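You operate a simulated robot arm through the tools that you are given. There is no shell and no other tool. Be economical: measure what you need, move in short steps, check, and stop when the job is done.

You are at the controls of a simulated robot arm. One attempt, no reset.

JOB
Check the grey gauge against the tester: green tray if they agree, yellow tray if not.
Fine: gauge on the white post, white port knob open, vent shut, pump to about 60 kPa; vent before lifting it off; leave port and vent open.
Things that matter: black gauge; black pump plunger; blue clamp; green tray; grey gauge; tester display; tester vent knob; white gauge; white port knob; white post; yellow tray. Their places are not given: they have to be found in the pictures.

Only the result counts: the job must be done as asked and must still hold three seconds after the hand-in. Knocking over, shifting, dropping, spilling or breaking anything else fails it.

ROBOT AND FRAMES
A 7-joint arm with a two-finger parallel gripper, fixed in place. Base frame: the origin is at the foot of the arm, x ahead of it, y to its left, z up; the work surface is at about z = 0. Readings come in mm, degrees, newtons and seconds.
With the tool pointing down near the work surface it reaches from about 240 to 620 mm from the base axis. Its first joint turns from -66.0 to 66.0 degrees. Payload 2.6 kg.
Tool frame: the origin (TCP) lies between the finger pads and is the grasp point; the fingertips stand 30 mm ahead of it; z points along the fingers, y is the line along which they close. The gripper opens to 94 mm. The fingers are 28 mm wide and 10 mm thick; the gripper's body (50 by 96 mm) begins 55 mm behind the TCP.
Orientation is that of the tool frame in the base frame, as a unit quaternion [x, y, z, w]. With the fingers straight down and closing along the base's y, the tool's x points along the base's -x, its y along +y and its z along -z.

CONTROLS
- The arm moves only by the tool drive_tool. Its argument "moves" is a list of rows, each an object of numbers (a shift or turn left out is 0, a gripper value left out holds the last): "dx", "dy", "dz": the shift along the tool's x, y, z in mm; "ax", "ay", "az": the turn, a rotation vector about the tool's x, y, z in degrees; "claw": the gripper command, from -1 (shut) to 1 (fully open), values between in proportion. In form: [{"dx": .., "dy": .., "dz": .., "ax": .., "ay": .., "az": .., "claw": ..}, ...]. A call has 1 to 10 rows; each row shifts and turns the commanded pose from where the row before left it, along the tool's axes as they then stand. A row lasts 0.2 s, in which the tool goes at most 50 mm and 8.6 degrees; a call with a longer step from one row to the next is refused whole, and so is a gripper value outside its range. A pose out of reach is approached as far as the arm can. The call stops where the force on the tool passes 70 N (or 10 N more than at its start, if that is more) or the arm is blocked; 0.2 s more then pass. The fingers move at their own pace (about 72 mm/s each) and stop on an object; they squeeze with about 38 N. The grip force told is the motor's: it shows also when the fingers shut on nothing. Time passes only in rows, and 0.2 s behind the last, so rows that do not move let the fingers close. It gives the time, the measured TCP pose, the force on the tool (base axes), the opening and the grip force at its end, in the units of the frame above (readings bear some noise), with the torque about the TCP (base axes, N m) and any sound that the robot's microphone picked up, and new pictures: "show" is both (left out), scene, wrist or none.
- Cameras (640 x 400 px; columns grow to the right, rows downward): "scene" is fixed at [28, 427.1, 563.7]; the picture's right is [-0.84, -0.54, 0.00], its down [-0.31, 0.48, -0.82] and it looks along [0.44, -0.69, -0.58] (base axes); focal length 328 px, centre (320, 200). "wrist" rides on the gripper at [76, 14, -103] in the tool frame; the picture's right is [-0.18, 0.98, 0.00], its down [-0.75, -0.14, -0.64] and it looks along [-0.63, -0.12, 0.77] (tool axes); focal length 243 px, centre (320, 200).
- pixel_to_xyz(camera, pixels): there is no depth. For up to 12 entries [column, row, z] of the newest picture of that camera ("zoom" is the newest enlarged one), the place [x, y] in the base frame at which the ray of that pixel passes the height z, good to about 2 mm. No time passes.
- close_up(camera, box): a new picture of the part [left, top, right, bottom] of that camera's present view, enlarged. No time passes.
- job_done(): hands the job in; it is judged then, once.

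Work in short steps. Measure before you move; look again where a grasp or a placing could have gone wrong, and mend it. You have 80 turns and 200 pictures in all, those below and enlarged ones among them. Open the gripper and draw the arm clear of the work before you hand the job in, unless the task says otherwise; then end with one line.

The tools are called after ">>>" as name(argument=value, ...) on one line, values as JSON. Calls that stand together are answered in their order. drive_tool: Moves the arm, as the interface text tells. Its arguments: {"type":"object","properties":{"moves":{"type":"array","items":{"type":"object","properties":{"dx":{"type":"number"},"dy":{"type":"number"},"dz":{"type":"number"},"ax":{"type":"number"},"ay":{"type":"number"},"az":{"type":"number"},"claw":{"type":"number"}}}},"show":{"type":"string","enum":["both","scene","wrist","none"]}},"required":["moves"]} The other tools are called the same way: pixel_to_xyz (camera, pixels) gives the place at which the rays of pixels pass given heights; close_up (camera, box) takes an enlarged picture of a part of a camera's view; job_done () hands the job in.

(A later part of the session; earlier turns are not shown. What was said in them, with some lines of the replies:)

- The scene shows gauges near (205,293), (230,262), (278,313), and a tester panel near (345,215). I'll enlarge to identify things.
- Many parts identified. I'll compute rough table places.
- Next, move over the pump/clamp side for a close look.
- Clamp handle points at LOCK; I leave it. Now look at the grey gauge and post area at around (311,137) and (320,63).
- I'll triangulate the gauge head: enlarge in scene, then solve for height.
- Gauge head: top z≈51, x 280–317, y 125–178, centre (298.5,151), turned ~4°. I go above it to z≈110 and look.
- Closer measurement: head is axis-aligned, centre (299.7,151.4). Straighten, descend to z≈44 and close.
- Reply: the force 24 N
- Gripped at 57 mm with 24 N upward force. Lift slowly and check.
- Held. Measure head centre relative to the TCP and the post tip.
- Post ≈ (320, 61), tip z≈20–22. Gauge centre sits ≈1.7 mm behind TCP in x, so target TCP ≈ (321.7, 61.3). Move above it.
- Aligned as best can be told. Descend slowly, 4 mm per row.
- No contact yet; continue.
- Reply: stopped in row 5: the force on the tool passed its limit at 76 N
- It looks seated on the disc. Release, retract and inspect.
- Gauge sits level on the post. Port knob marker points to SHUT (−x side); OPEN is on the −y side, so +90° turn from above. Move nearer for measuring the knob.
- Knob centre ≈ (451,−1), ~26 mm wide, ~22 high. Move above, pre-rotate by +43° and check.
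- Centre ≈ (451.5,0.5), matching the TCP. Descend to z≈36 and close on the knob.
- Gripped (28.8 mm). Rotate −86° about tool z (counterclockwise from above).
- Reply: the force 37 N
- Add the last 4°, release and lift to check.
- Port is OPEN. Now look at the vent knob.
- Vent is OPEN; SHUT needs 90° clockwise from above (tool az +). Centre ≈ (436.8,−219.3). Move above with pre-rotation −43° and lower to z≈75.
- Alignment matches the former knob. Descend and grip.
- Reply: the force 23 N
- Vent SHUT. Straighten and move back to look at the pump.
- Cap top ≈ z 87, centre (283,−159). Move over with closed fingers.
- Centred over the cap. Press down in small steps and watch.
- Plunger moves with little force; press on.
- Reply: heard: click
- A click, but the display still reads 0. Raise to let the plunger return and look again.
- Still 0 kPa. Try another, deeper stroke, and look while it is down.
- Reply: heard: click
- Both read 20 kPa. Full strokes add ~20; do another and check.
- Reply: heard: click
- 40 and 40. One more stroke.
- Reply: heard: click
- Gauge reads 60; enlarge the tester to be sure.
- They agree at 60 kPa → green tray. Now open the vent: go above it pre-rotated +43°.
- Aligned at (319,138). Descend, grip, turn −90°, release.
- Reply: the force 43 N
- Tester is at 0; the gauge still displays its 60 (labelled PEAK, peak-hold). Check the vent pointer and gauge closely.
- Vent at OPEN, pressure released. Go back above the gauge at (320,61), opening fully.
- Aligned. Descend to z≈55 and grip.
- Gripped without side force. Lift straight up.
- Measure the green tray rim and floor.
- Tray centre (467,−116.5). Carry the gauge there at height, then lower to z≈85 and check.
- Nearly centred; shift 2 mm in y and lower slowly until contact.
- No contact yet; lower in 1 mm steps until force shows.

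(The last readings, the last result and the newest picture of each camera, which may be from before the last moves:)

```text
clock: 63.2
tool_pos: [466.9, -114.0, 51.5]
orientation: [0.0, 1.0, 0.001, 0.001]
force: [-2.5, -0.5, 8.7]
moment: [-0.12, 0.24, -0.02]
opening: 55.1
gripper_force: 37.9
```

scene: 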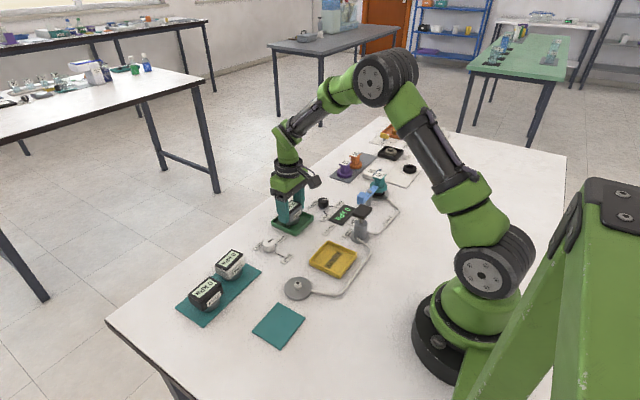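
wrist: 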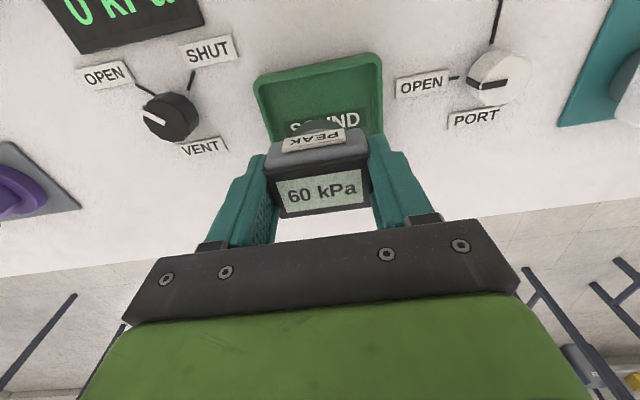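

Contact at 8.7 N. Open partly, lift clear and check.

>>> drive_tool(moves=[{"claw": 0.55}, {"claw": 0.55}, {"claw": 0.55}, {"dz": -15}, {"dz": -35}, {"dz": -45}, {"dz": -45}, {"dx": 45}, {"dx": 45, "claw": 1}, {}])

>>> close_up(camera="scene", box=[230, 170, 358, 250])

>>> close_up(camera="scene", box=[160, 180, 416, 350])

```text
clock: 65.5
tool_pos: [373.7, -111.3, 188.4]
orientation: [0.0, 1.0, 0.001, 0.0]
force: [-0.9, 0.0, 0.8]
moment: [0.0, -0.01, 0.0]
opening: 94.0
gripper_force: 0.1
```

scene: 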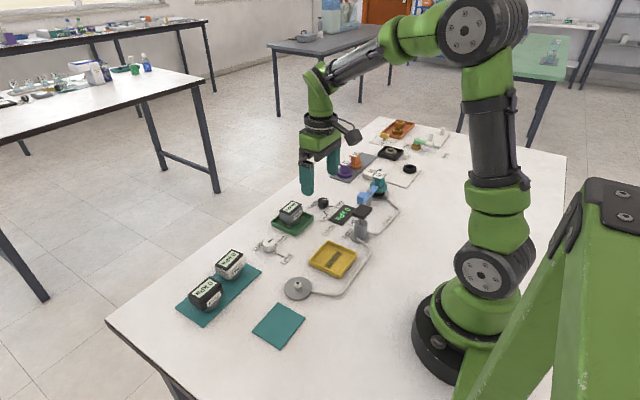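
wrist: 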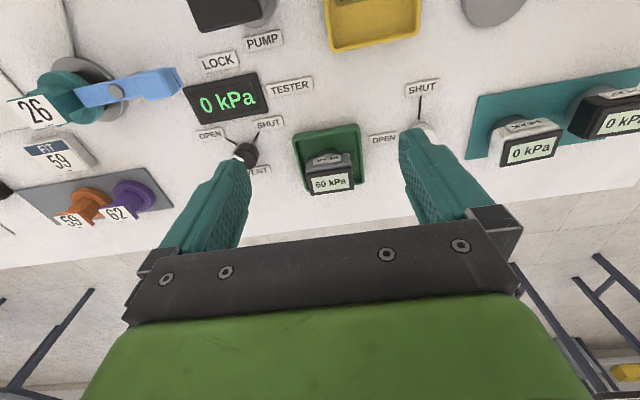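

```text
5.00 times, centred on (294, 210) of scene
```

zoom: 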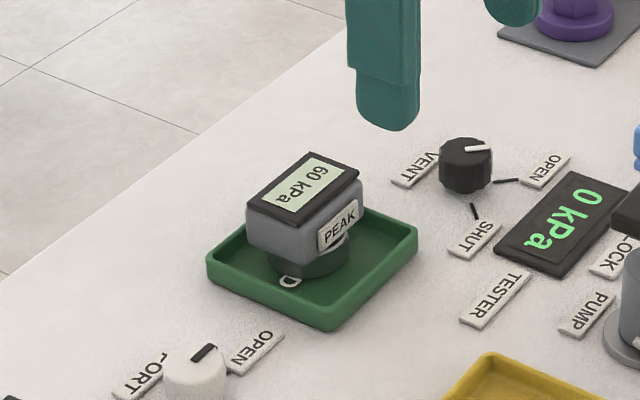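

```text
2.35 times, centred on (288, 265) of scene
```

zoom: 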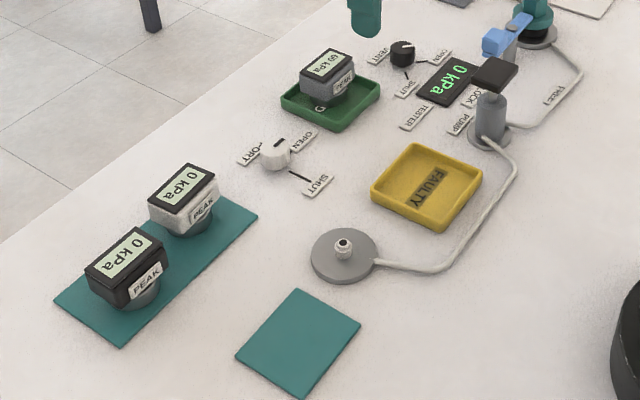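

The gauge stands upright in the green tray, and the port and vent knobs both point to OPEN. The arm is clear with the gripper open, so I'm handing in.

>>> job_done()

```text
The job is handed in.
```

The grey gauge and the tester agreed (60 kPa on both), so the gauge is in the green tray, with the line vented and the port and vent left open; the gauge's display still shows 60 kPa after venting, which I took to be its peak hold, as it is marked "PEAK".
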